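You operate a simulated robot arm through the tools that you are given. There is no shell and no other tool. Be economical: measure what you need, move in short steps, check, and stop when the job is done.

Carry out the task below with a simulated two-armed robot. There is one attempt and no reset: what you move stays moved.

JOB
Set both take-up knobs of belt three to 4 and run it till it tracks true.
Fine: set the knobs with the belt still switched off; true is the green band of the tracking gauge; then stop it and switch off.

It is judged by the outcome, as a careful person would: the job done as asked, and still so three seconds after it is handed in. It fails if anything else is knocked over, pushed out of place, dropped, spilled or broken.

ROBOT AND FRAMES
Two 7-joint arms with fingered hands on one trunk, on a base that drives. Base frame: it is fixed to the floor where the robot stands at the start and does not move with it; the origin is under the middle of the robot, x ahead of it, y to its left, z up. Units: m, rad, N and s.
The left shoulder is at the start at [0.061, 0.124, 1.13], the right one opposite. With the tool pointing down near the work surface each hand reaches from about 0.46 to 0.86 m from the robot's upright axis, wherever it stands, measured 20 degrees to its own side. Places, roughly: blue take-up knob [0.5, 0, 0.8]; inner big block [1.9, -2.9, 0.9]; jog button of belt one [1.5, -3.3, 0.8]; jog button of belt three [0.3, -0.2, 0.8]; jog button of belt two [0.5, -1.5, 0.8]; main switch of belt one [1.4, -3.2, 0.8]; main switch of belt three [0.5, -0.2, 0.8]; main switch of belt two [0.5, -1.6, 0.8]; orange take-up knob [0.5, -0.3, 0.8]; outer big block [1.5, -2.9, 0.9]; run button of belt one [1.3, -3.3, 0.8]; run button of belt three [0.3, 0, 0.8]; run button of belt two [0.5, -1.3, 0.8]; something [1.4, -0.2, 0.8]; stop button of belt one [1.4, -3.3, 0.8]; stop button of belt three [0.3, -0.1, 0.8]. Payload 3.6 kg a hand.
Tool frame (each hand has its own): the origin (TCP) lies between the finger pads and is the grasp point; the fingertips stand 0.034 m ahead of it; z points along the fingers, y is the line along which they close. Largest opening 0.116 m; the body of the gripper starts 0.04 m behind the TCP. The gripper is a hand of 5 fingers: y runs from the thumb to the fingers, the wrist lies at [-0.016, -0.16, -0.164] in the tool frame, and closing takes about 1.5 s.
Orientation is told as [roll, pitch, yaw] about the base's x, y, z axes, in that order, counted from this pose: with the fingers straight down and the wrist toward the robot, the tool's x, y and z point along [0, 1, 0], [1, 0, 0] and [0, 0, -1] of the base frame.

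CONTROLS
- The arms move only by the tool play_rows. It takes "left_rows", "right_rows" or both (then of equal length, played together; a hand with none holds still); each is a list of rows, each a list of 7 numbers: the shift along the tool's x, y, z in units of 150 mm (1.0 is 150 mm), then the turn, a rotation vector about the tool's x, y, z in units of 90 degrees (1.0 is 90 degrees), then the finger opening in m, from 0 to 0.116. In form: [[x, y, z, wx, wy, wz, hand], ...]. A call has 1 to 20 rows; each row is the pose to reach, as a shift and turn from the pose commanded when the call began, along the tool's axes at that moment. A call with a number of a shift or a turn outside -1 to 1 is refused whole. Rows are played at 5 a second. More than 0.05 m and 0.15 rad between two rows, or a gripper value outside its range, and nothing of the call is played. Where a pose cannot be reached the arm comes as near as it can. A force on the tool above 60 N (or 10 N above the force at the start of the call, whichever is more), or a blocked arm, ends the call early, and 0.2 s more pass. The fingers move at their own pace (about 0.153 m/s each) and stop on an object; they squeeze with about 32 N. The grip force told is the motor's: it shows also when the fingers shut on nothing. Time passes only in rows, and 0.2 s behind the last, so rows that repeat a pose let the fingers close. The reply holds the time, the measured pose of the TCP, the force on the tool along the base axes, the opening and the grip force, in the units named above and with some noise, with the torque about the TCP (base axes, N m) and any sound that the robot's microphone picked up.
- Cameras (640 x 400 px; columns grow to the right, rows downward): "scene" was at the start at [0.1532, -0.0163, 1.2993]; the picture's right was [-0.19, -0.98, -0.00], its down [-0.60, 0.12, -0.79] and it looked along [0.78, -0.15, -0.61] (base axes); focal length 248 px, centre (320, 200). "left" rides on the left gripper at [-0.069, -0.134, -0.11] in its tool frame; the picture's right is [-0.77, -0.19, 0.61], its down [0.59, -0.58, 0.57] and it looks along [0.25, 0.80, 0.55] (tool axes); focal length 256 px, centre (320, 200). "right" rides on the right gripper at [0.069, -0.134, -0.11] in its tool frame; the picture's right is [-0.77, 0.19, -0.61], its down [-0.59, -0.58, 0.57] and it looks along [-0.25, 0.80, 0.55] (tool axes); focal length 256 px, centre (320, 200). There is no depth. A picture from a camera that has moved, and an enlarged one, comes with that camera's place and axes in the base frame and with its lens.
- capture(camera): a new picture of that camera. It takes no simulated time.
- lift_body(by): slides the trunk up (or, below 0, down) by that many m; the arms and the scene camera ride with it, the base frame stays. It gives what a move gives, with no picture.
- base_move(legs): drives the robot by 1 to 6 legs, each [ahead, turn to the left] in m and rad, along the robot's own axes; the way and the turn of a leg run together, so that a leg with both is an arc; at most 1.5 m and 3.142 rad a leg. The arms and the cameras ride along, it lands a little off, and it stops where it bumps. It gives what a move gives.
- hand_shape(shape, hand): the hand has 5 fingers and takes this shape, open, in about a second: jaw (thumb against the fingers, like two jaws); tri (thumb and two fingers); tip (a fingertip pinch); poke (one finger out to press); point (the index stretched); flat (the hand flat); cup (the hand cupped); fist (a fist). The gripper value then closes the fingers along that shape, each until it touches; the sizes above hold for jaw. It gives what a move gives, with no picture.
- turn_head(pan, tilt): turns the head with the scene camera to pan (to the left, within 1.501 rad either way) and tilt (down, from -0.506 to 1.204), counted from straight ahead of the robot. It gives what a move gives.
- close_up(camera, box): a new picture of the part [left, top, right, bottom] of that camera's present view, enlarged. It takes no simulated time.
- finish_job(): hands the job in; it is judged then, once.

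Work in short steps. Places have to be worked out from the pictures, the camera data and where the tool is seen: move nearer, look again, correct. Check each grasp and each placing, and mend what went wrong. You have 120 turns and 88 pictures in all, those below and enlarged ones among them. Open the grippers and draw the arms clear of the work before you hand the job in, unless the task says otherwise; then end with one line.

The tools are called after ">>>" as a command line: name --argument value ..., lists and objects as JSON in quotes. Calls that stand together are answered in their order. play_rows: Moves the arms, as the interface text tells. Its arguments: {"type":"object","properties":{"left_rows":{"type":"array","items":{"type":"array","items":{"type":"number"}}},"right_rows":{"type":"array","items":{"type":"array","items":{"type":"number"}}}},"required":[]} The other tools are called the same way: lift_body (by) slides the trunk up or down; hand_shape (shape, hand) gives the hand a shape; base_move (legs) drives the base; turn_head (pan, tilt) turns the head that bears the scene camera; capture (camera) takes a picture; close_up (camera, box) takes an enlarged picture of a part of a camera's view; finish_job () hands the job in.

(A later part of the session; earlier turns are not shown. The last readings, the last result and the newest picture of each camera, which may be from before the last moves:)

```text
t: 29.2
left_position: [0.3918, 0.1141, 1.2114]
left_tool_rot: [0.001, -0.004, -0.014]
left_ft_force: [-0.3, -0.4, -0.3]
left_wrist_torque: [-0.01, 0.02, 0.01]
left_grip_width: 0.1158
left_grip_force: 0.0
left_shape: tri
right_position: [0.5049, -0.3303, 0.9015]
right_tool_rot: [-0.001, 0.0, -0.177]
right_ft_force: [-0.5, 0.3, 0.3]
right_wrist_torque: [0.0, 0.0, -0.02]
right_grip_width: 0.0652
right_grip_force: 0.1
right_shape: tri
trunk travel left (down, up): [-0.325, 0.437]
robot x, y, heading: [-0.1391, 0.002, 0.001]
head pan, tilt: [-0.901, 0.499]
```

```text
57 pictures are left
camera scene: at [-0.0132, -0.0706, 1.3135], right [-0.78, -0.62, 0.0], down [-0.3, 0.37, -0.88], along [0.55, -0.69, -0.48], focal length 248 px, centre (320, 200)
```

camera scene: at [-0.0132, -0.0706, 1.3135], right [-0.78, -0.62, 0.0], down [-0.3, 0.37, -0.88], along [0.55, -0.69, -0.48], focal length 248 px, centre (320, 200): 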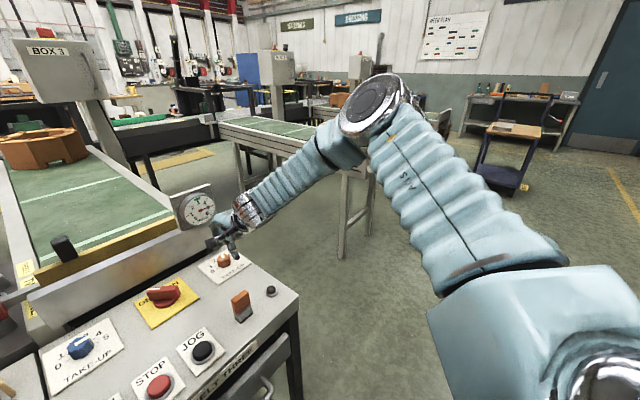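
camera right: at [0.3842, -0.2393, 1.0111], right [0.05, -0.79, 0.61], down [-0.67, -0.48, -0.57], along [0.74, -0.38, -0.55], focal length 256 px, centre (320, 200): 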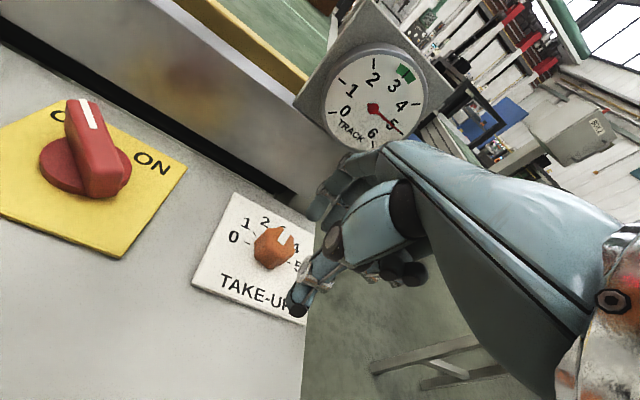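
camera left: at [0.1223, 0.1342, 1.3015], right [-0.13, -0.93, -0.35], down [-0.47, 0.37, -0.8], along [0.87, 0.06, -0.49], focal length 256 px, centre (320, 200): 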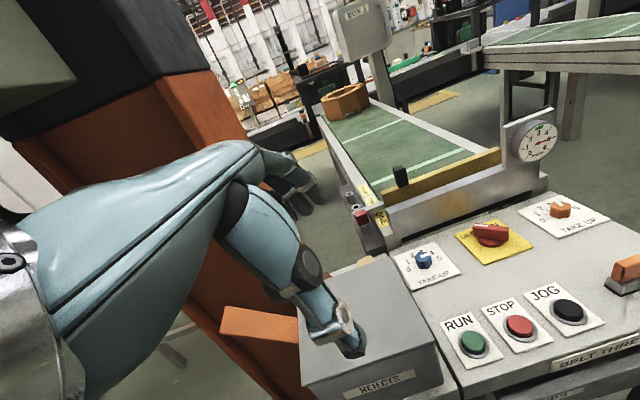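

The elbow is bent and raised level with the shoulder, so a wrist limit is probably what stops it. I'll raise the trunk 0.12 so the forearm slopes down, then lower the hand again.

>>> lift_body --by 0.12

>>> play_rows --right_rows '[[0, 0, 0.2, 0, 0, 0, 0.065], [0, 0, 0.4, 0, 0, 0, 0.065], [0, 0, 0.6, 0, 0, 0, 0.065], [0, 0, 0.8, 0, 0, 0, 0.065], [0, 0, 0.95, 0, 0, 0, 0.065], [0, 0, 0.95, 0, 0, 0, 0.065]]'

```text
t: 30.7
left_position: [0.3915, 0.1143, 1.3311]
left_tool_rot: [0.001, -0.002, -0.015]
left_ft_force: [0.2, 1.0, 0.0]
left_wrist_torque: [0.01, -0.02, 0.03]
left_grip_width: 0.1161
left_grip_force: 0.1
left_shape: tri
right_position: [0.4985, -0.3314, 1.0724]
right_tool_rot: [0.017, -0.082, -0.178]
right_ft_force: [0.4, -0.4, -1.1]
right_wrist_torque: [-0.02, 0.0, 0.0]
right_grip_width: 0.0655
right_grip_force: 0.0
right_shape: tri
trunk travel left (down, up): [-0.445, 0.317]
robot x, y, heading: [-0.1374, -0.0023, -0.002]
head pan, tilt: [-0.901, 0.499]
```

```text
t: 32.1
left_position: [0.3927, 0.1146, 1.3308]
left_tool_rot: [0.001, -0.004, -0.014]
left_ft_force: [-0.3, 0.4, 1.2]
left_wrist_torque: [0.01, 0.01, 0.0]
left_grip_width: 0.1163
left_grip_force: 0.1
left_shape: tri
right_position: [0.4489, -0.349, 1.0131]
right_tool_rot: [0.017, -0.082, -0.177]
right_ft_force: [1.1, 0.7, 0.1]
right_wrist_torque: [0.0, 0.0, 0.04]
right_grip_width: 0.0653
right_grip_force: 0.1
right_shape: tri
right hand out of reach, approached as far as the arm can: row 1, 2, 3, 4, 5, 6
trunk travel left (down, up): [-0.445, 0.317]
robot x, y, heading: [-0.1392, 0.0003, -0.0]
head pan, tilt: [-0.901, 0.499]
```

Raising made it worse and the hand came up slightly tilted, so it may have brushed something. I'll lower the trunk below the original height and check the gauge.

>>> lift_body --by -0.12

>>> turn_head --pan -0.4 --tilt 0.7

>>> capture --camera "scene"

```text
t: 33.6
left_position: [0.3916, 0.1137, 1.212]
left_tool_rot: [0.004, -0.006, -0.017]
left_ft_force: [-0.2, 0.6, 1.6]
left_wrist_torque: [-0.02, 0.0, 0.03]
left_grip_width: 0.1161
left_grip_force: 0.2
left_shape: tri
right_position: [0.4488, -0.3455, 0.8943]
right_tool_rot: [0.013, -0.084, -0.179]
right_ft_force: [0.6, -0.8, 1.1]
right_wrist_torque: [0.01, -0.01, -0.02]
right_grip_width: 0.0652
right_grip_force: 0.1
right_shape: tri
trunk travel left (down, up): [-0.325, 0.437]
robot x, y, heading: [-0.1376, 0.0006, 0.003]
head pan, tilt: [-0.901, 0.499]
```

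```text
t: 34.6
left_position: [0.3926, 0.1135, 1.211]
left_tool_rot: [0.003, -0.004, -0.016]
left_ft_force: [0.2, -0.9, 0.3]
left_wrist_torque: [-0.01, -0.04, -0.03]
left_grip_width: 0.1163
left_grip_force: 0.0
left_shape: tri
right_position: [0.4496, -0.3462, 0.8933]
right_tool_rot: [0.016, -0.081, -0.179]
right_ft_force: [-0.1, 0.4, 0.6]
right_wrist_torque: [0.01, -0.03, 0.0]
right_grip_width: 0.0654
right_grip_force: 0.0
right_shape: tri
trunk travel left (down, up): [-0.325, 0.437]
robot x, y, heading: [-0.1363, 0.0009, 0.006]
head pan, tilt: [-0.4, 0.7]
```

```text
56 pictures are left
camera scene: at [0.0084, -0.0325, 1.2958], right [-0.39, -0.92, 0.0], down [-0.59, 0.25, -0.76], along [0.7, -0.3, -0.64], focal length 248 px, centre (320, 200)
```

scene: 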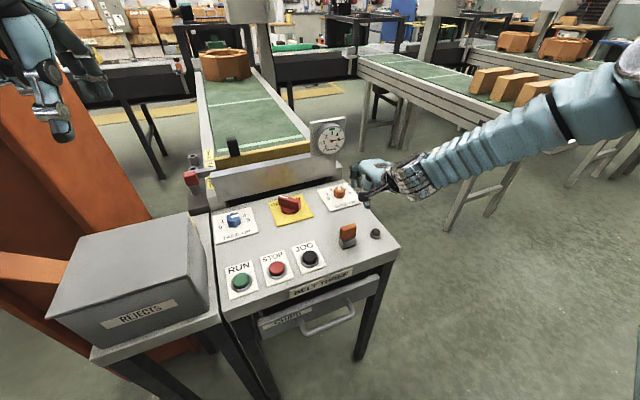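

The gauge is untouched. Next I'll raise the hand 0.1 and level it, then lower the trunk 0.15.

>>> play_rows --right_rows '[[0, 0, -0.2, 0.01, 0, 0, 0.065], [0, 0, -0.4, 0.03, 0, 0, 0.065], [0, 0, -0.6, 0.052, -0.01, 0, 0.065], [0, 0, -0.8, 0.052, -0.01, 0, 0.065], [0, 0, -0.8, 0.052, -0.01, 0, 0.065]]'

>>> lift_body --by -0.15

```text
t: 35.8
left_position: [0.3934, 0.1138, 1.2105]
left_tool_rot: [0.003, -0.001, -0.016]
left_ft_force: [0.0, -0.7, -0.3]
left_wrist_torque: [0.04, -0.02, 0.0]
left_grip_width: 0.1159
left_grip_force: 0.1
left_shape: tri
right_position: [0.4385, -0.346, 1.0125]
right_tool_rot: [0.001, -0.001, -0.178]
right_ft_force: [0.7, 0.7, -0.2]
right_wrist_torque: [0.02, 0.03, -0.04]
right_grip_width: 0.0655
right_grip_force: 0.0
right_shape: tri
trunk travel left (down, up): [-0.325, 0.437]
robot x, y, heading: [-0.1393, -0.0025, 0.002]
head pan, tilt: [-0.4, 0.7]
```

```text
t: 37.5
left_position: [0.3919, 0.1145, 1.0617]
left_tool_rot: [0.002, -0.004, -0.017]
left_ft_force: [-0.1, -0.7, 0.9]
left_wrist_torque: [-0.03, 0.0, 0.03]
left_grip_width: 0.116
left_grip_force: 0.0
left_shape: tri
right_position: [0.4395, -0.3469, 0.8633]
right_tool_rot: [0.001, -0.001, -0.175]
right_ft_force: [0.9, -0.3, -0.1]
right_wrist_torque: [0.0, -0.01, 0.02]
right_grip_width: 0.0653
right_grip_force: 0.1
right_shape: tri
trunk travel left (down, up): [-0.175, 0.587]
robot x, y, heading: [-0.1396, -0.0048, 0.001]
head pan, tilt: [-0.4, 0.7]
```

Trunk lowered. Next I'll move forward toward the knob at the same height.

>>> play_rows --right_rows '[[0.05, 0.1, -0.05, 0, 0, 0, 0.065], [0.1, 0.22, -0.05, 0, 0, 0, 0.065], [0.16, 0.34, -0.05, 0, 0, 0, 0.065], [0.21, 0.45, -0.05, 0, 0, 0, 0.065], [0.26, 0.55, -0.05, 0, 0, 0, 0.065], [0.287, 0.616, -0.05, 0, 0, 0, 0.065], [0.287, 0.616, -0.05, 0, 0, 0, 0.065]]'

>>> capture --camera "right"

>>> close_up --camera "scene" --box '[250, 100, 450, 225]'

```text
t: 39.1
left_position: [0.393, 0.1153, 1.0618]
left_tool_rot: [0.003, -0.003, -0.015]
left_ft_force: [0.5, 0.6, 0.6]
left_wrist_torque: [-0.01, 0.0, 0.01]
left_grip_width: 0.116
left_grip_force: 0.1
left_shape: tri
right_position: [0.537, -0.3211, 0.8698]
right_tool_rot: [-0.001, -0.002, -0.177]
right_ft_force: [0.9, 0.7, -0.1]
right_wrist_torque: [0.02, 0.01, 0.01]
right_grip_width: 0.0655
right_grip_force: 0.0
right_shape: tri
trunk travel left (down, up): [-0.175, 0.587]
robot x, y, heading: [-0.1394, 0.0018, 0.006]
head pan, tilt: [-0.4, 0.7]
```

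```text
55 pictures are left
camera right: at [0.4165, -0.2293, 0.9789], right [0.05, -0.79, 0.61], down [-0.67, -0.48, -0.57], along [0.74, -0.38, -0.55], focal length 256 px, centre (320, 200)
```

right: 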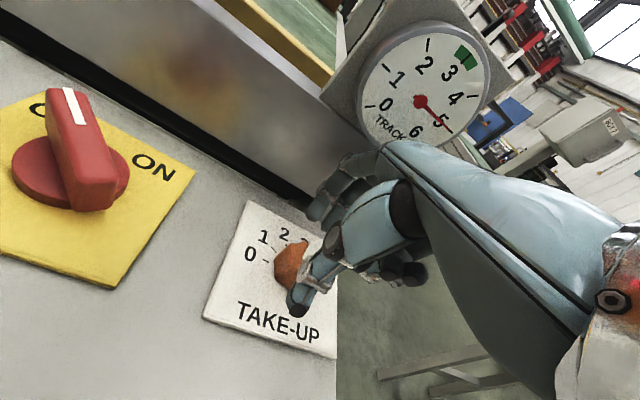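

```text
3.20 times, centred on (350, 162) of scene
camera zoom: at [0.0762, -0.0324, 1.1401], right [-0.39, -0.92, 0.0], down [-0.59, 0.25, -0.76], along [0.7, -0.3, -0.64], focal length 792 px, centre (224, 320)
```

zoom: 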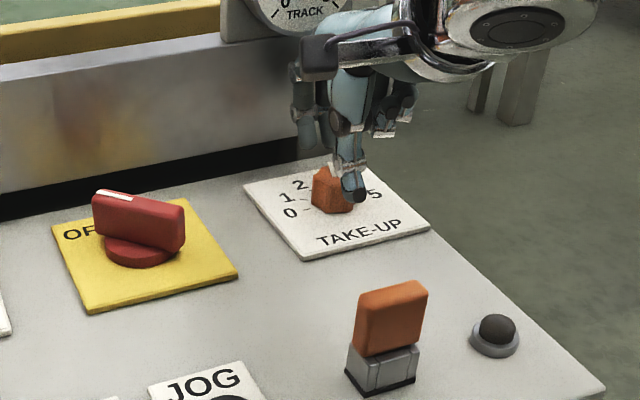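

Reached. The thumb tip and knob positions suggest the knob is about 7 mm further ahead than the TCP. I'll shift and descend to TCP z≈0.838.

>>> play_rows --right_rows '[[-0.013, 0.043, 0, 0, 0, 0, 0.065], [-0.013, 0.043, 0.08, 0, 0, 0, 0.065], [-0.013, 0.043, 0.16, 0, 0, 0, 0.065], [-0.013, 0.043, 0.22, 0, 0, 0, 0.065], [-0.013, 0.043, 0.22, 0, 0, 0, 0.065]]'

>>> capture --camera "right"

>>> close_up --camera "scene" --box '[280, 110, 400, 210]'

```text
t: 40.3
left_position: [0.3911, 0.1158, 1.0635]
left_tool_rot: [0.004, -0.004, -0.016]
left_ft_force: [1.2, -0.5, -0.6]
left_wrist_torque: [-0.01, -0.01, 0.03]
left_grip_width: 0.1159
left_grip_force: 0.0
left_shape: tri
right_position: [0.5436, -0.3229, 0.841]
right_tool_rot: [-0.001, -0.007, -0.175]
right_ft_force: [-1.0, -1.4, 15.0]
right_wrist_torque: [-0.06, -0.39, -0.01]
right_grip_width: 0.0652
right_grip_force: 0.0
right_shape: tri
trunk travel left (down, up): [-0.175, 0.587]
robot x, y, heading: [-0.1388, -0.0007, 0.004]
head pan, tilt: [-0.4, 0.7]
```

```text
53 pictures are left
camera right: at [0.4218, -0.2317, 0.9492], right [0.04, -0.79, 0.61], down [-0.67, -0.48, -0.57], along [0.74, -0.38, -0.55], focal length 256 px, centre (320, 200)
```

right: 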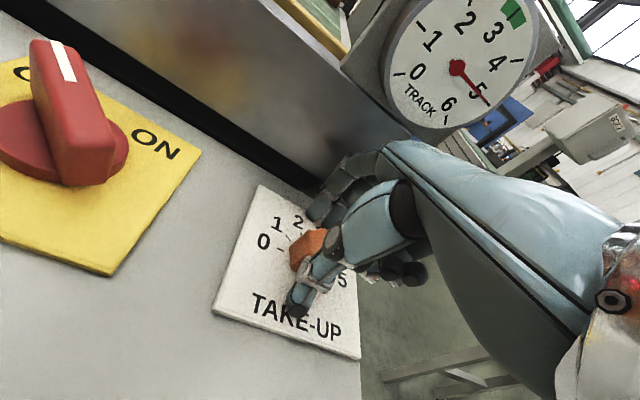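

```text
4.00 times, centred on (340, 160) of scene
camera zoom: at [0.0746, -0.0318, 1.1407], right [-0.39, -0.92, 0.0], down [-0.59, 0.25, -0.77], along [0.71, -0.3, -0.64], focal length 990 px, centre (240, 360)
```

zoom: 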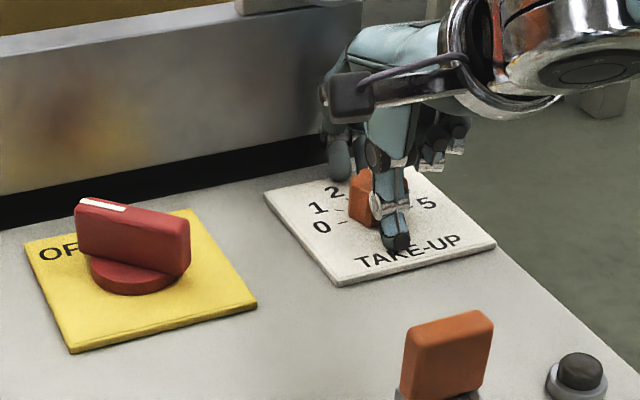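

Contact of 15 N at the finger side means the fingertips touch the panel (z≈0.80). I'll raise 5 mm and close on the knob.

>>> play_rows --right_rows '[[0, 0, -0.04, 0, 0, 0, 0.065], [0, 0, -0.04, 0, 0, 0, 0.05], [0, 0, -0.04, 0, 0, 0, 0.04], [0, 0, -0.04, 0, 0, 0, 0.03], [0, 0, -0.04, 0, 0, 0, 0.02], [0, 0, -0.04, 0, 0, 0, 0.02], [0, 0, -0.04, 0, 0, 0, 0.02]]'

>>> capture --camera "right"

>>> close_up --camera "scene" --box '[280, 110, 400, 210]'

```text
t: 41.9
left_position: [0.3895, 0.115, 1.0623]
left_tool_rot: [0.0, -0.005, -0.017]
left_ft_force: [-0.3, 0.4, 0.1]
left_wrist_torque: [-0.01, -0.03, -0.03]
left_grip_width: 0.1161
left_grip_force: 0.1
left_shape: tri
right_position: [0.5415, -0.3232, 0.8462]
right_tool_rot: [-0.001, -0.003, -0.178]
right_ft_force: [-9.4, -0.5, 7.4]
right_wrist_torque: [-0.13, -0.1, 0.06]
right_grip_width: 0.0348
right_grip_force: 32.1
right_shape: tri
trunk travel left (down, up): [-0.175, 0.587]
robot x, y, heading: [-0.1394, -0.0012, 0.003]
head pan, tilt: [-0.4, 0.7]
```

```text
51 pictures are left
camera right: at [0.4216, -0.2325, 0.954], right [0.05, -0.79, 0.61], down [-0.67, -0.48, -0.57], along [0.74, -0.38, -0.55], focal length 256 px, centre (320, 200)
```

right: 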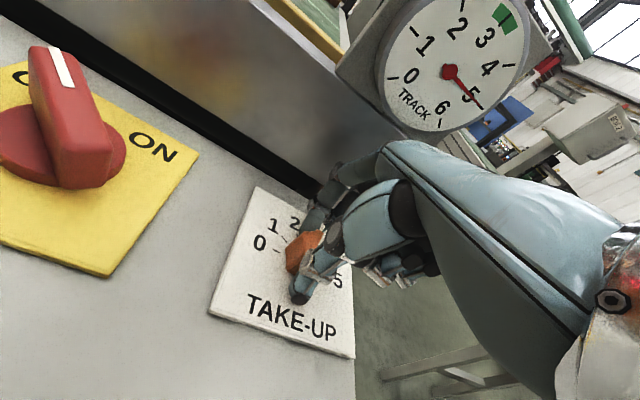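

```text
4.00 times, centred on (340, 160) of scene
camera zoom: at [0.0747, -0.0321, 1.1405], right [-0.39, -0.92, 0.0], down [-0.59, 0.25, -0.77], along [0.71, -0.3, -0.64], focal length 990 px, centre (240, 360)
```

zoom: 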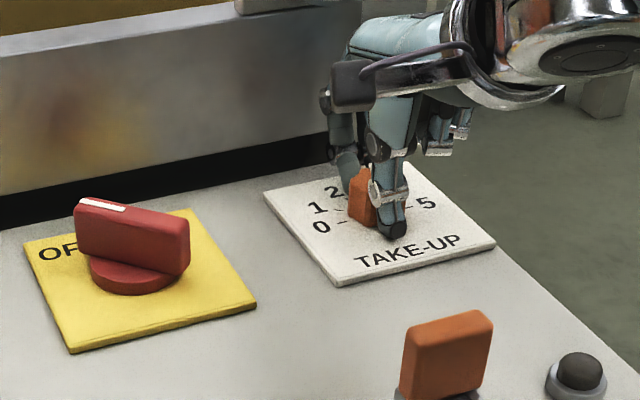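

The knob is gripped at 35 mm width, with -9 N along x, meaning the knob sits a few mm ahead of the TCP. I'll shift a bit forward and left, then turn clockwise about 20° first.

>>> play_rows --right_rows '[[0.015, 0.018, 0, 0, 0, 0, 0.02], [0.027, 0.036, 0, 0, 0, 0, 0.02], [0.027, 0.036, 0, 0, 0, 0.06, 0.02], [0.027, 0.036, 0, 0, 0, 0.12, 0.02], [0.027, 0.036, 0, 0, 0, 0.18, 0.02], [0.027, 0.036, 0, 0, 0, 0.22, 0.02], [0.027, 0.036, 0, 0, 0, 0.22, 0.02]]'

>>> close_up --camera "right" --box '[200, 170, 360, 370]'

```text
t: 43.5
left_position: [0.3881, 0.1138, 1.0628]
left_tool_rot: [0.004, -0.008, -0.016]
left_ft_force: [-0.4, -0.5, -0.2]
left_wrist_torque: [0.0, -0.03, -0.03]
left_grip_width: 0.1159
left_grip_force: 0.1
left_shape: tri
right_position: [0.5461, -0.322, 0.8455]
right_tool_rot: [0.001, -0.005, -0.528]
right_ft_force: [-31.9, -11.7, 12.5]
right_wrist_torque: [-0.34, 0.52, 0.09]
right_grip_width: 0.0341
right_grip_force: 31.7
right_shape: tri
trunk travel left (down, up): [-0.175, 0.587]
robot x, y, heading: [-0.1341, -0.0023, -0.008]
head pan, tilt: [-0.4, 0.7]
```

```text
2.00 times, centred on (280, 270) of right
camera zoom: at [0.4638, -0.1951, 0.9542], right [-0.23, -0.76, 0.61], down [-0.79, -0.22, -0.57], along [0.56, -0.61, -0.55], focal length 512 px, centre (400, 60)
```

zoom: 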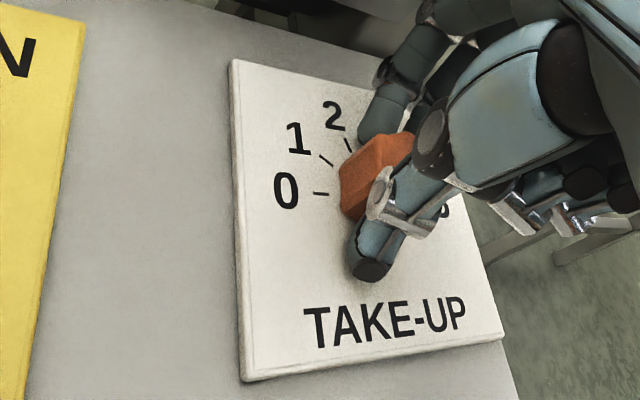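

The force rose to -32 N, so that correction went the wrong way. I'll back off along the force and continue the turn by about 14°.

>>> play_rows --right_rows '[[-0.018, -0.015, 0, 0, 0, 0, 0.02], [-0.036, -0.029, 0, 0, 0, 0, 0.02], [-0.036, -0.029, 0, 0, 0, 0.05, 0.02], [-0.036, -0.029, 0, 0, 0, 0.1, 0.02], [-0.036, -0.029, 0, 0, 0, 0.16, 0.02], [-0.036, -0.029, 0, 0, 0, 0.16, 0.02]]'

>>> close_up --camera "right" --box '[200, 170, 360, 370]'

```text
t: 44.9
left_position: [0.3914, 0.1139, 1.0618]
left_tool_rot: [0.005, -0.004, -0.016]
left_ft_force: [0.4, 0.4, -0.9]
left_wrist_torque: [0.02, 0.01, -0.01]
left_grip_width: 0.116
left_grip_force: 0.1
left_shape: tri
right_position: [0.5438, -0.3231, 0.8457]
right_tool_rot: [0.003, -0.005, -0.774]
right_ft_force: [-6.7, -6.8, 8.7]
right_wrist_torque: [-0.44, -0.3, 0.08]
right_grip_width: 0.0337
right_grip_force: 32.0
right_shape: tri
trunk travel left (down, up): [-0.175, 0.587]
robot x, y, heading: [-0.1387, 0.0016, 0.005]
head pan, tilt: [-0.4, 0.7]
```

```text
2.00 times, centred on (280, 270) of right
camera zoom: at [0.4936, -0.1802, 0.9545], right [-0.41, -0.68, 0.61], down [-0.82, -0.02, -0.57], along [0.4, -0.73, -0.55], focal length 512 px, centre (400, 60)
```

zoom: 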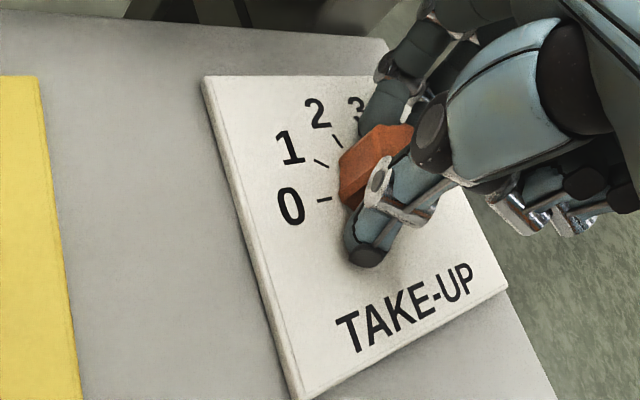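

The knob turned with the hand by about 34° in total. I'll release, lift, and look at the mark.

>>> play_rows --right_rows '[[0, 0, 0, 0, 0, 0, 0.045], [0, 0, 0, 0, 0, 0, 0.065], [0, 0, 0, 0, 0, 0, 0.065], [0, 0, -0.1, 0, 0, 0, 0.065], [0, 0, -0.2, 0, 0, 0, 0.065], [0, -0.2, -0.2, 0, 0, 0, 0.065], [0, -0.35, -0.2, 0, 0, 0, 0.065]]'

>>> close_up --camera "right" --box '[160, 120, 400, 320]'

>>> close_up --camera "scene" --box '[280, 110, 400, 210]'

```text
t: 46.5
left_position: [0.395, 0.1147, 1.0619]
left_tool_rot: [0.004, -0.005, -0.016]
left_ft_force: [-0.2, 0.2, 0.6]
left_wrist_torque: [-0.01, -0.01, -0.01]
left_grip_width: 0.116
left_grip_force: 0.1
left_shape: tri
right_position: [0.5053, -0.2838, 0.8737]
right_tool_rot: [0.001, 0.0, -0.771]
right_ft_force: [0.2, -0.5, 0.2]
right_wrist_torque: [-0.03, 0.01, 0.01]
right_grip_width: 0.0646
right_grip_force: 0.0
right_shape: tri
trunk travel left (down, up): [-0.175, 0.587]
robot x, y, heading: [-0.1376, -0.0003, 0.001]
head pan, tilt: [-0.4, 0.7]
```

```text
2.00 times, centred on (280, 220) of right
camera zoom: at [0.4584, -0.1428, 0.9832], right [-0.4, -0.68, 0.61], down [-0.82, -0.02, -0.57], along [0.4, -0.73, -0.55], focal length 512 px, centre (400, 160)
```

zoom: 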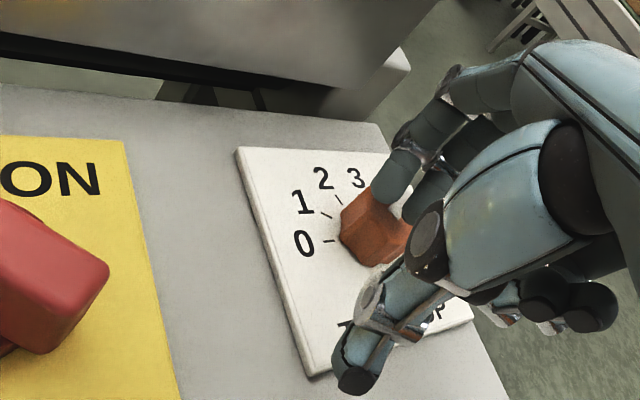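

```text
4.00 times, centred on (340, 160) of scene
camera zoom: at [0.1018, -0.0322, 1.1384], right [-0.39, -0.92, 0.01], down [-0.61, 0.25, -0.75], along [0.69, -0.3, -0.66], focal length 990 px, centre (240, 360)
```

zoom: 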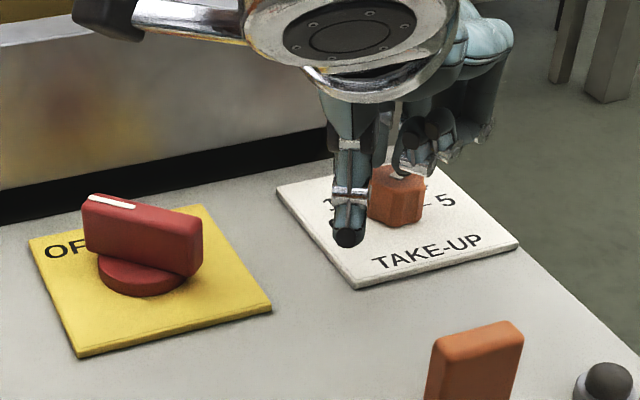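

The fingers still cover the knob. I'll lift and withdraw further for a clear look.

>>> play_rows --right_rows '[[0, -0.1, -0.15, 0, 0, 0, 0.065], [0, -0.25, -0.3, 0, 0, 0, 0.065], [0, -0.4, -0.45, 0, 0, -0.06, 0.065], [-0.1, -0.55, -0.6, 0, 0, -0.14, 0.065], [-0.2, -0.7, -0.7, 0, 0, -0.22, 0.065], [-0.2, -0.7, -0.7, 0, 0, -0.22, 0.065]]'

>>> close_up --camera "right" --box '[120, 80, 440, 280]'

>>> close_up --camera "scene" --box '[290, 120, 390, 195]'

```text
t: 47.9
left_position: [0.3959, 0.1151, 1.0602]
left_tool_rot: [0.002, 0.001, -0.015]
left_ft_force: [0.0, 0.5, -0.1]
left_wrist_torque: [-0.02, 0.0, 0.0]
left_grip_width: 0.1162
left_grip_force: 0.1
left_shape: tri
right_position: [0.4123, -0.234, 0.9771]
right_tool_rot: [-0.002, 0.004, -0.428]
right_ft_force: [-0.7, -0.3, -0.4]
right_wrist_torque: [-0.03, -0.02, -0.01]
right_grip_width: 0.0649
right_grip_force: 0.0
right_shape: tri
trunk travel left (down, up): [-0.175, 0.587]
robot x, y, heading: [-0.1358, 0.0011, 0.006]
head pan, tilt: [-0.4, 0.7]
```

```text
2.00 times, centred on (280, 180) of right
camera zoom: at [0.3177, -0.1164, 1.086], right [-0.15, -0.78, 0.61], down [-0.77, -0.3, -0.56], along [0.62, -0.55, -0.55], focal length 512 px, centre (400, 240)
```

zoom: 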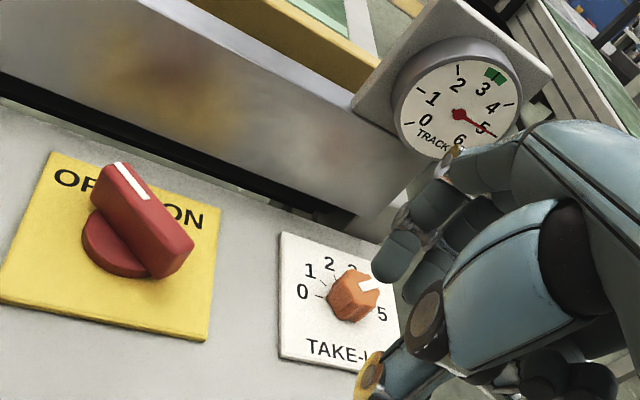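

```text
5.33 times, centred on (340, 158) of scene
camera zoom: at [0.0795, -0.032, 1.1398], right [-0.39, -0.92, 0.0], down [-0.6, 0.25, -0.76], along [0.7, -0.3, -0.65], focal length 1320 px, centre (213, 427)
```

zoom: 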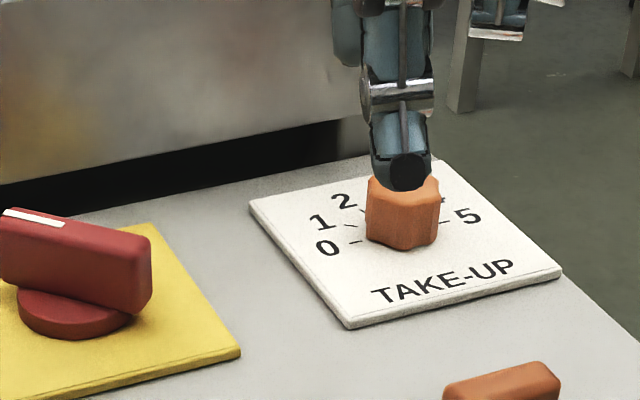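

The mark seems to point to the 4. I'll zoom in more to measure it.

>>> close_up --camera "right" --box '[255, 190, 335, 270]'

```text
5.00 times, centred on (295, 230) of right
camera zoom: at [0.3177, -0.1164, 1.086], right [-0.15, -0.78, 0.61], down [-0.77, -0.3, -0.56], along [0.62, -0.55, -0.55], focal length 1280 px, centre (445, 50)
```

zoom: 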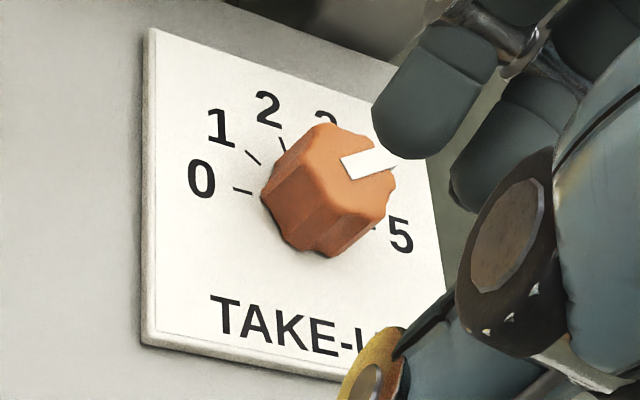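

From 3D rays the dial spans 180° with 4 at 54°, and the mark measures about 59±5°. I'll recheck it from a clear view later. Now I'll bring the left hand over in front of the blue knob at about (0.545, 0.0), mirroring what worked on the right.

>>> play_rows --left_rows '[[-0.15, 0.08, 0, 0, 0, -0.02, 0.1], [-0.3, 0.16, 0, 0, 0, -0.04, 0.1], [-0.45, 0.24, 0, 0, 0, -0.06, 0.08], [-0.6, 0.33, 0, 0, 0, -0.08, 0.075], [-0.767, 0.42, 0, 0, 0, -0.11, 0.075], [-0.767, 0.45, 0.25, 0, 0, -0.11, 0.075], [-0.767, 0.45, 0.5, 0, 0, -0.11, 0.075], [-0.767, 0.45, 0.7, 0, 0, -0.11, 0.075], [-0.767, 0.45, 0.7, 0, 0, -0.11, 0.075]]'

>>> capture --camera "left"

>>> turn_head --pan 0 --tilt 0.7

>>> capture --camera "scene"

```text
t: 49.9
left_position: [0.4583, -0.0027, 0.9569]
left_tool_rot: [0.002, -0.005, 0.155]
left_ft_force: [0.0, -0.2, -0.6]
left_wrist_torque: [0.01, 0.03, -0.05]
left_grip_width: 0.0755
left_grip_force: 0.0
left_shape: tri
right_position: [0.4082, -0.2347, 0.9777]
right_tool_rot: [0.001, -0.001, -0.428]
right_ft_force: [0.4, 0.6, 0.1]
right_wrist_torque: [0.02, 0.03, 0.02]
right_grip_width: 0.0647
right_grip_force: 0.1
right_shape: tri
trunk travel left (down, up): [-0.175, 0.587]
robot x, y, heading: [-0.1381, -0.0029, -0.001]
head pan, tilt: [-0.4, 0.7]
```

```text
42 pictures are left
camera left: at [0.3349, -0.0911, 1.0648], right [-0.06, -0.79, -0.61], down [-0.66, 0.49, -0.57], along [0.75, 0.37, -0.55], focal length 256 px, centre (320, 200)
```

left: 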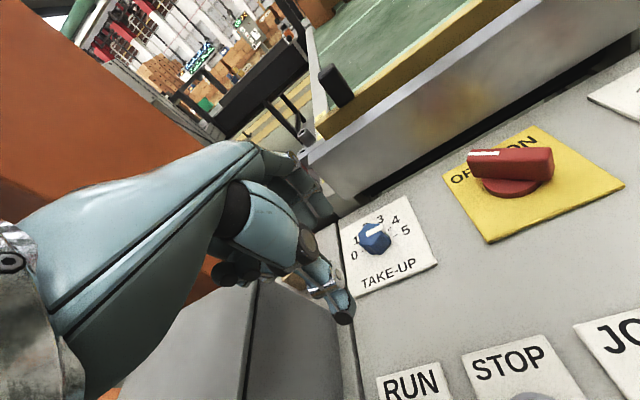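

```text
t: 50.8
left_position: [0.4577, -0.0023, 0.9564]
left_tool_rot: [0.001, -0.003, 0.158]
left_ft_force: [0.4, -0.5, 0.0]
left_wrist_torque: [-0.01, 0.01, 0.02]
left_grip_width: 0.0754
left_grip_force: 0.1
left_shape: tri
right_position: [0.4091, -0.2344, 0.9777]
right_tool_rot: [0.001, 0.0, -0.427]
right_ft_force: [-0.1, 0.9, 0.7]
right_wrist_torque: [0.0, 0.01, 0.01]
right_grip_width: 0.065
right_grip_force: 0.0
right_shape: tri
trunk travel left (down, up): [-0.175, 0.587]
robot x, y, heading: [-0.1342, -0.0025, 0.0]
head pan, tilt: [0.0, 0.7]
```

```text
41 pictures are left
camera scene: at [0.0831, 0.0003, 1.1401], right [0.0, -1.0, 0.0], down [-0.64, 0.0, -0.76], along [0.76, 0.0, -0.64], focal length 248 px, centre (320, 200)
```

scene: 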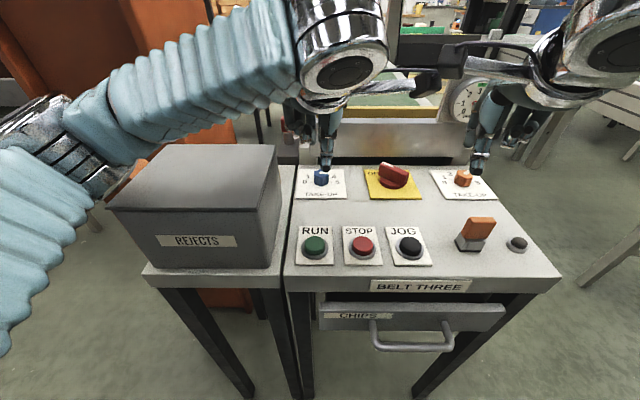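

The left forearm passes above the REJECTS box (top ≈0.915), so I'll go down carefully. First I'll zoom on the blue knob to measure its mark.

>>> close_up --camera "left" --box '[335, 195, 435, 295]'

```text
4.00 times, centred on (385, 245) of left
camera zoom: at [0.3356, -0.0908, 1.0651], right [-0.06, -0.79, -0.61], down [-0.66, 0.49, -0.57], along [0.75, 0.37, -0.55], focal length 1024 px, centre (60, 20)
```

zoom: 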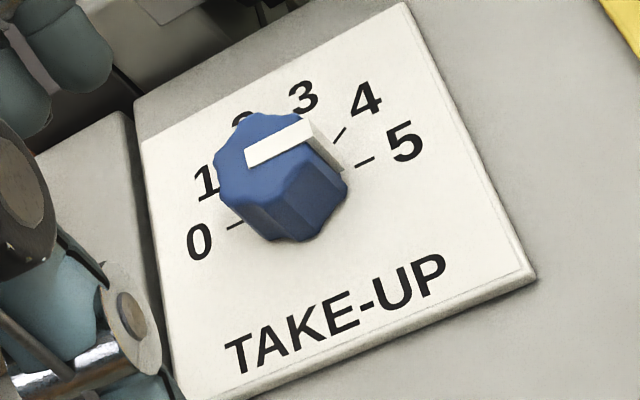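

The blue mark measures 90°, exactly at 5, so it needs 36° counter-clockwise. I'll rotate the left hand to yaw ≈25°, keeping the palm away from the box, and come down over the knob.

>>> play_rows --left_rows '[[0, 0.05, 0.1, 0, 0, -0.06, 0.085], [-0.02, 0.15, 0.22, 0, 0, -0.12, 0.085], [-0.04, 0.25, 0.35, 0, 0, -0.178, 0.085], [-0.05, 0.36, 0.46, 0, 0, -0.178, 0.085], [-0.06, 0.46, 0.53, 0, 0, -0.178, 0.085], [-0.068, 0.55, 0.56, 0, 0, -0.178, 0.085], [-0.068, 0.577, 0.563, 0, 0, -0.178, 0.085], [-0.068, 0.577, 0.563, 0, 0, -0.178, 0.085]]'

>>> capture --camera "left"

>>> capture --camera "scene"

```text
t: 52.6
left_position: [0.5314, -0.0026, 0.8844]
left_tool_rot: [-0.003, -0.021, 0.429]
left_ft_force: [0.1, -0.2, 0.9]
left_wrist_torque: [0.0, 0.05, 0.04]
left_grip_width: 0.0848
left_grip_force: 0.0
left_shape: tri
right_position: [0.3949, -0.2396, 0.9845]
right_tool_rot: [0.009, -0.013, -0.428]
right_ft_force: [-0.7, 0.2, -0.1]
right_wrist_torque: [-0.05, 0.02, -0.02]
right_grip_width: 0.0647
right_grip_force: 0.1
right_shape: tri
trunk travel left (down, up): [-0.175, 0.587]
robot x, y, heading: [-0.1387, -0.0022, 0.001]
head pan, tilt: [0.0, 0.7]
```

```text
39 pictures are left
camera left: at [0.4358, -0.1204, 0.9909], right [0.16, -0.77, -0.61], down [-0.76, 0.3, -0.58], along [0.63, 0.56, -0.54], focal length 256 px, centre (320, 200)
```

left: 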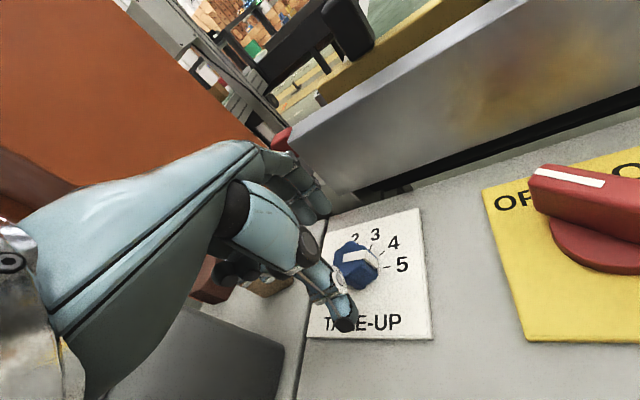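

```text
38 pictures are left
camera scene: at [0.0366, -0.0024, 1.1528], right [0.01, -1.0, 0.0], down [-0.61, 0.0, -0.79], along [0.79, 0.01, -0.61], focal length 248 px, centre (320, 200)
```

scene: 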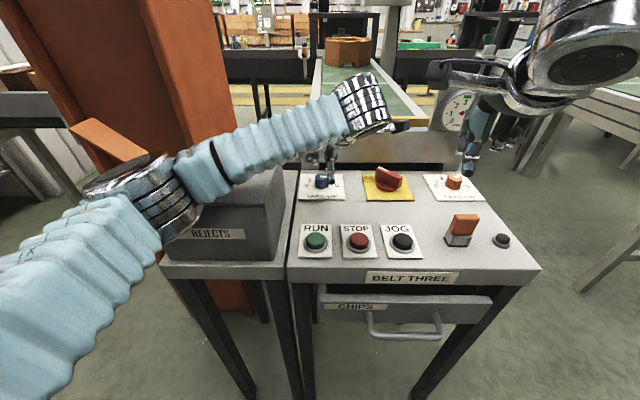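

The body is leaning back slightly, so the left elbow or forearm is probably pressing on the REJECTS box. I'll retreat upward right away.

>>> play_rows --left_rows '[[0, 0, -0.2, 0, 0, 0, 0.085], [0, 0, -0.4, 0, 0, 0, 0.085], [0, -0.15, -0.6, 0, 0, 0, 0.085], [0, -0.3, -0.75, 0, 0, 0, 0.085], [0, -0.4, -0.75, 0, 0, 0, 0.085], [0, -0.4, -0.75, 0, 0, 0, 0.085]]'

>>> capture --camera "scene"

```text
t: 53.3
left_position: [0.5702, -0.0003, 0.8971]
left_tool_rot: [0.036, 0.044, 0.449]
left_ft_force: [-29.4, 1.1, 2.8]
left_wrist_torque: [-0.18, -0.14, 0.23]
left_grip_width: 0.083
left_grip_force: 0.1
left_shape: tri
right_position: [0.4485, -0.2421, 0.9385]
right_tool_rot: [-0.021, 0.046, -0.422]
right_ft_force: [-0.4, 0.0, -6.6]
right_wrist_torque: [-0.06, -0.16, -0.07]
right_grip_width: 0.065
right_grip_force: 0.1
right_shape: tri
trunk travel left (down, up): [-0.175, 0.587]
robot x, y, heading: [-0.1418, -0.0032, 0.045]
head pan, tilt: [0.0, 0.7]
stopped in row 3 (left hand): the arm was blocked; the commanded pose is now the measured one
```

```text
37 pictures are left
camera scene: at [0.0726, -0.0026, 1.142], right [0.04, -1.0, -0.01], down [-0.64, -0.02, -0.77], along [0.77, 0.04, -0.64], focal length 248 px, centre (320, 200)
```

scene: 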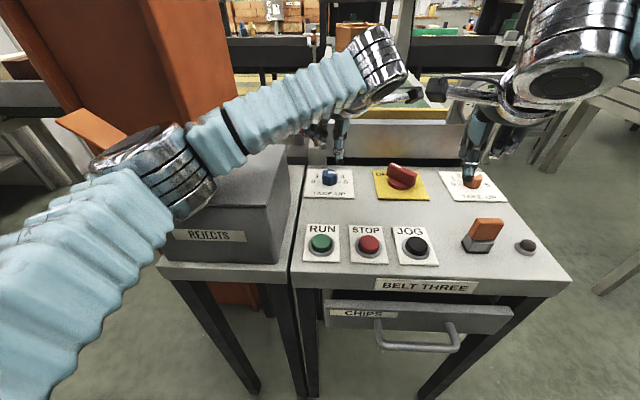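

The body swung forward and the left fingers touched the conveyor front. I'll ease the left hand back and up in small steps, letting the swing settle.

>>> play_rows --left_rows '[[0, -0.05, -0.05, 0, 0, 0, 0.085], [0, -0.12, -0.12, 0, 0, 0, 0.085], [0, -0.2, -0.2, 0, 0, 0, 0.085], [0, -0.3, -0.3, 0, 0, 0, 0.085], [0, -0.4, -0.4, 0, 0, 0, 0.085], [0, -0.45, -0.5, 0, 0, 0, 0.085], [0, -0.45, -0.5, 0, 0, 0, 0.085]]'

```text
t: 54.9
left_position: [0.4985, -0.0601, 1.0107]
left_tool_rot: [-0.16, 0.012, 0.33]
left_ft_force: [-1.2, -2.4, 3.2]
left_wrist_torque: [0.13, 0.11, 0.03]
left_grip_width: 0.085
left_grip_force: 0.1
left_shape: tri
right_position: [0.4218, -0.2357, 0.9722]
right_tool_rot: [0.041, -0.022, -0.427]
right_ft_force: [-1.0, -1.0, 0.4]
right_wrist_torque: [0.03, 0.02, -0.02]
right_grip_width: 0.0647
right_grip_force: 0.1
right_shape: tri
trunk travel left (down, up): [-0.175, 0.587]
robot x, y, heading: [-0.138, 0.0018, 0.036]
head pan, tilt: [0.0, 0.7]
stopped in row 7 (left hand): the arm was blocked; the commanded pose is now the measured one
```

The hand is up but the arm is still reported blocked and the heading has shifted. Lifting the trunk will raise the elbow clear of the box.

>>> lift_body --by 0.15

>>> capture --camera "scene"

```text
t: 55.2
left_position: [0.4381, -0.0674, 1.039]
left_tool_rot: [-0.187, -0.011, 0.32]
left_ft_force: [-0.7, -0.6, 1.7]
left_wrist_torque: [0.04, 0.0, 0.01]
left_grip_width: 0.0851
left_grip_force: 0.1
left_shape: tri
right_position: [0.3825, -0.2298, 1.0005]
right_tool_rot: [0.143, -0.066, -0.413]
right_ft_force: [0.8, -0.4, -0.6]
right_wrist_torque: [0.02, -0.02, 0.0]
right_grip_width: 0.0647
right_grip_force: 0.1
right_shape: tri
trunk travel left (down, up): [-0.177, 0.586]
robot x, y, heading: [-0.1365, -0.0015, 0.031]
head pan, tilt: [0.0, 0.7]
stopped: the arm was blocked; the commanded pose is now the measured one
```

```text
36 pictures are left
camera scene: at [0.1687, 0.0075, 1.1333], right [0.03, -1.0, 0.0], down [-0.7, -0.02, -0.71], along [0.71, 0.02, -0.7], focal length 248 px, centre (320, 200)
```

scene: 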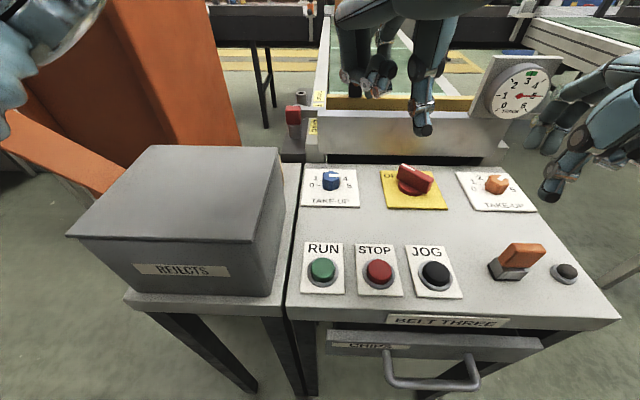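

The arm is clear of the box and the box looks unmoved. I'll let the sway settle using a head move, then look again.

>>> turn_head --pan -0.6 --tilt 0.7

>>> turn_head --pan 0.3 --tilt 0.6

>>> capture --camera "scene"

```text
t: 56.2
left_position: [0.4293, -0.0451, 1.032]
left_tool_rot: [-0.119, -0.029, 0.399]
left_ft_force: [0.3, 0.0, -7.6]
left_wrist_torque: [0.01, -0.26, 0.03]
left_grip_width: 0.0851
left_grip_force: 0.0
left_shape: tri
right_position: [0.3607, -0.2355, 0.9961]
right_tool_rot: [0.07, -0.073, -0.43]
right_ft_force: [0.1, -1.1, 0.0]
right_wrist_torque: [0.04, -0.03, 0.03]
right_grip_width: 0.0648
right_grip_force: 0.0
right_shape: tri
trunk travel left (down, up): [-0.177, 0.586]
robot x, y, heading: [-0.1392, 0.002, 0.038]
head pan, tilt: [-0.6, 0.7]
```

```text
t: 57.4
left_position: [0.4209, -0.0483, 1.0392]
left_tool_rot: [-0.138, -0.044, 0.385]
left_ft_force: [0.3, 0.2, 0.3]
left_wrist_torque: [0.02, -0.02, 0.0]
left_grip_width: 0.085
left_grip_force: 0.1
left_shape: tri
right_position: [0.3515, -0.2346, 1.0002]
right_tool_rot: [0.079, -0.082, -0.427]
right_ft_force: [-0.6, -0.2, 0.4]
right_wrist_torque: [-0.02, 0.0, 0.02]
right_grip_width: 0.0651
right_grip_force: 0.0
right_shape: tri
trunk travel left (down, up): [-0.177, 0.586]
robot x, y, heading: [-0.1402, -0.0026, 0.029]
head pan, tilt: [0.3, 0.6]
```

```text
35 pictures are left
camera scene: at [0.0791, 0.0325, 1.1508], right [0.32, -0.95, 0.0], down [-0.53, -0.18, -0.83], along [0.78, 0.27, -0.56], focal length 248 px, centre (320, 200)
```

scene: 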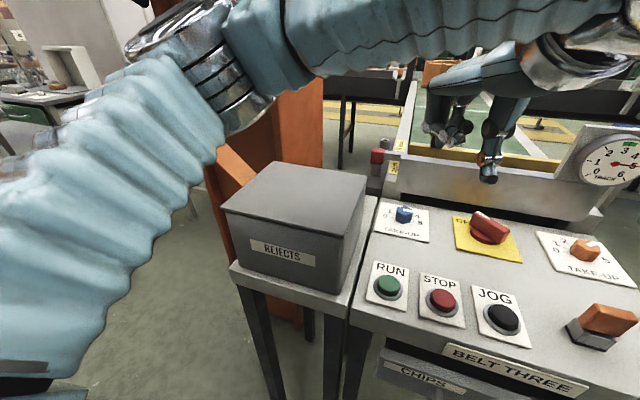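

Everything has settled. I'll park the left hand at about (0.39, 0.115, 1.1), where it was clear before, and do the blue knob with the right hand, whose arm is away from the box.

>>> play_rows --left_rows '[[0, 0, -0.15, 0, 0.01, 0.02, 0.085], [0.1, 0.02, -0.3, 0, 0.02, 0.05, 0.085], [0.25, 0.05, -0.45, 0, 0.04, 0.09, 0.085], [0.42, 0.1, -0.54, 0, 0.05, 0.13, 0.085], [0.6, 0.14, -0.54, 0, 0.07, 0.17, 0.085], [0.8, 0.18, -0.54, 0, 0.08, 0.2, 0.085], [1.0, 0.22, -0.54, -0.007, 0.09, 0.24, 0.085], [1.0, 0.22, -0.54, -0.007, 0.09, 0.24, 0.085]]'

>>> capture --camera "scene"

```text
t: 59.2
left_position: [0.3886, 0.1125, 1.1019]
left_tool_rot: [0.036, -0.073, 0.016]
left_ft_force: [0.7, -0.1, 0.0]
left_wrist_torque: [0.02, 0.0, -0.02]
left_grip_width: 0.0849
left_grip_force: 0.1
left_shape: tri
right_position: [0.354, -0.2361, 0.9993]
right_tool_rot: [0.076, -0.081, -0.428]
right_ft_force: [-0.4, 0.7, -0.7]
right_wrist_torque: [-0.03, -0.01, -0.01]
right_grip_width: 0.0648
right_grip_force: 0.0
right_shape: tri
trunk travel left (down, up): [-0.177, 0.586]
robot x, y, heading: [-0.1391, -0.0044, 0.031]
head pan, tilt: [0.3, 0.6]
```

```text
34 pictures are left
camera scene: at [0.0795, 0.0325, 1.1507], right [0.32, -0.95, 0.0], down [-0.53, -0.18, -0.82], along [0.78, 0.27, -0.57], focal length 248 px, centre (320, 200)
```

scene: 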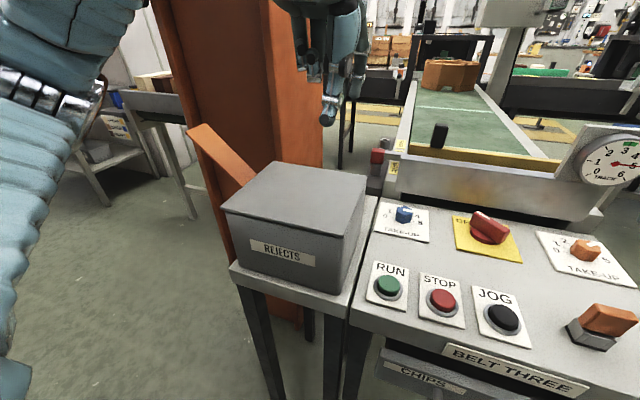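

The left arm is clear and the box sits squarely. I'll take an enlarged unobstructed view of both knobs.

>>> close_up --camera "scene" --box '[530, 220, 640, 290]'

>>> close_up --camera "scene" --box '[365, 190, 445, 250]'

```text
5.71 times, centred on (585, 255) of scene
camera zoom: at [0.0795, 0.0325, 1.1507], right [0.32, -0.95, 0.0], down [-0.53, -0.18, -0.82], along [0.78, 0.27, -0.57], focal length 1415 px, centre (-1194, -114)
```

zoom: 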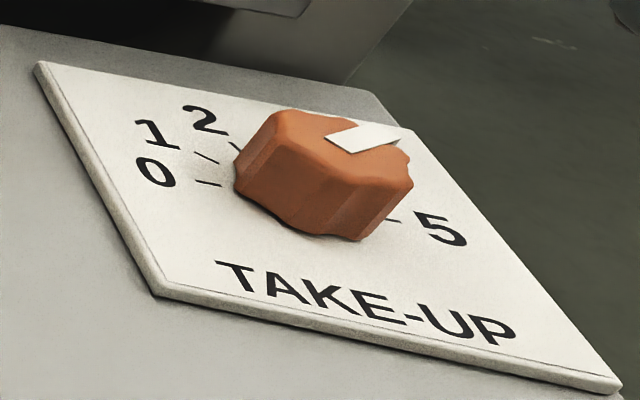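

```text
6.67 times, centred on (405, 220) of scene
camera zoom: at [0.0795, 0.0325, 1.1507], right [0.32, -0.95, 0.0], down [-0.53, -0.18, -0.82], along [0.78, 0.27, -0.57], focal length 1650 px, centre (-247, 67)
```

zoom: 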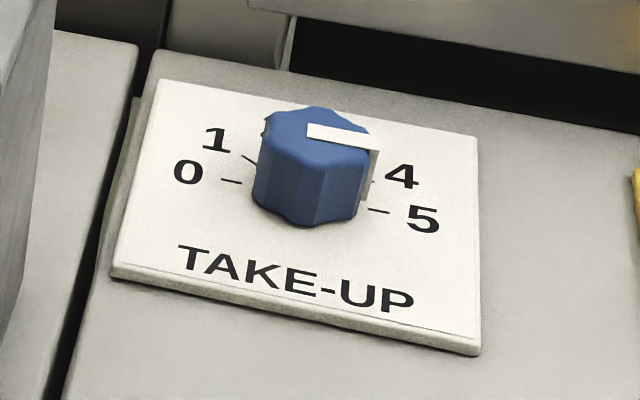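

Orange reads about 58° (≈4.1) in a second independent measurement, and blue is still at 5. I'll level the right hand and move it toward the blue knob in two stages.

>>> play_rows --right_rows '[[0.1, 0, 0, 0.005, -0.01, 0, 0.085], [0.25, -0.01, 0, 0.01, -0.025, 0, 0.085], [0.4, -0.015, 0.03, 0.018, -0.04, 0, 0.085], [0.55, -0.02, 0.06, 0.025, -0.055, 0, 0.085], [0.7, -0.03, 0.08, 0.027, -0.065, 0, 0.085], [0.85, -0.035, 0.1, 0.027, -0.065, 0, 0.085], [0.85, -0.035, 0.1, 0.027, -0.065, 0, 0.085]]'

>>> turn_head --pan 0 --tilt 0.7

```text
t: 60.8
left_position: [0.3868, 0.1133, 1.1012]
left_tool_rot: [0.033, -0.074, 0.018]
left_ft_force: [-0.7, -0.2, -0.4]
left_wrist_torque: [0.05, -0.01, 0.0]
left_grip_width: 0.0849
left_grip_force: 0.1
left_shape: tri
right_position: [0.4016, -0.1223, 0.9971]
right_tool_rot: [-0.024, -0.04, -0.429]
right_ft_force: [-0.9, -0.1, 0.4]
right_wrist_torque: [-0.01, -0.02, 0.01]
right_grip_width: 0.0849
right_grip_force: 0.0
right_shape: tri
right hand out of reach, approached as far as the arm can: row 6, 7
trunk travel left (down, up): [-0.177, 0.586]
robot x, y, heading: [-0.1413, -0.0019, 0.026]
head pan, tilt: [0.3, 0.6]
```

```text
t: 61.6
left_position: [0.388, 0.1124, 1.1014]
left_tool_rot: [0.032, -0.074, 0.018]
left_ft_force: [0.3, -0.7, -0.8]
left_wrist_torque: [0.01, 0.02, -0.03]
left_grip_width: 0.0848
left_grip_force: 0.1
left_shape: tri
right_position: [0.4029, -0.1236, 0.9967]
right_tool_rot: [-0.023, -0.038, -0.428]
right_ft_force: [-0.1, 0.5, -0.3]
right_wrist_torque: [-0.03, 0.0, 0.0]
right_grip_width: 0.0848
right_grip_force: 0.0
right_shape: tri
trunk travel left (down, up): [-0.177, 0.586]
robot x, y, heading: [-0.1391, -0.0007, 0.033]
head pan, tilt: [0.0, 0.7]
```

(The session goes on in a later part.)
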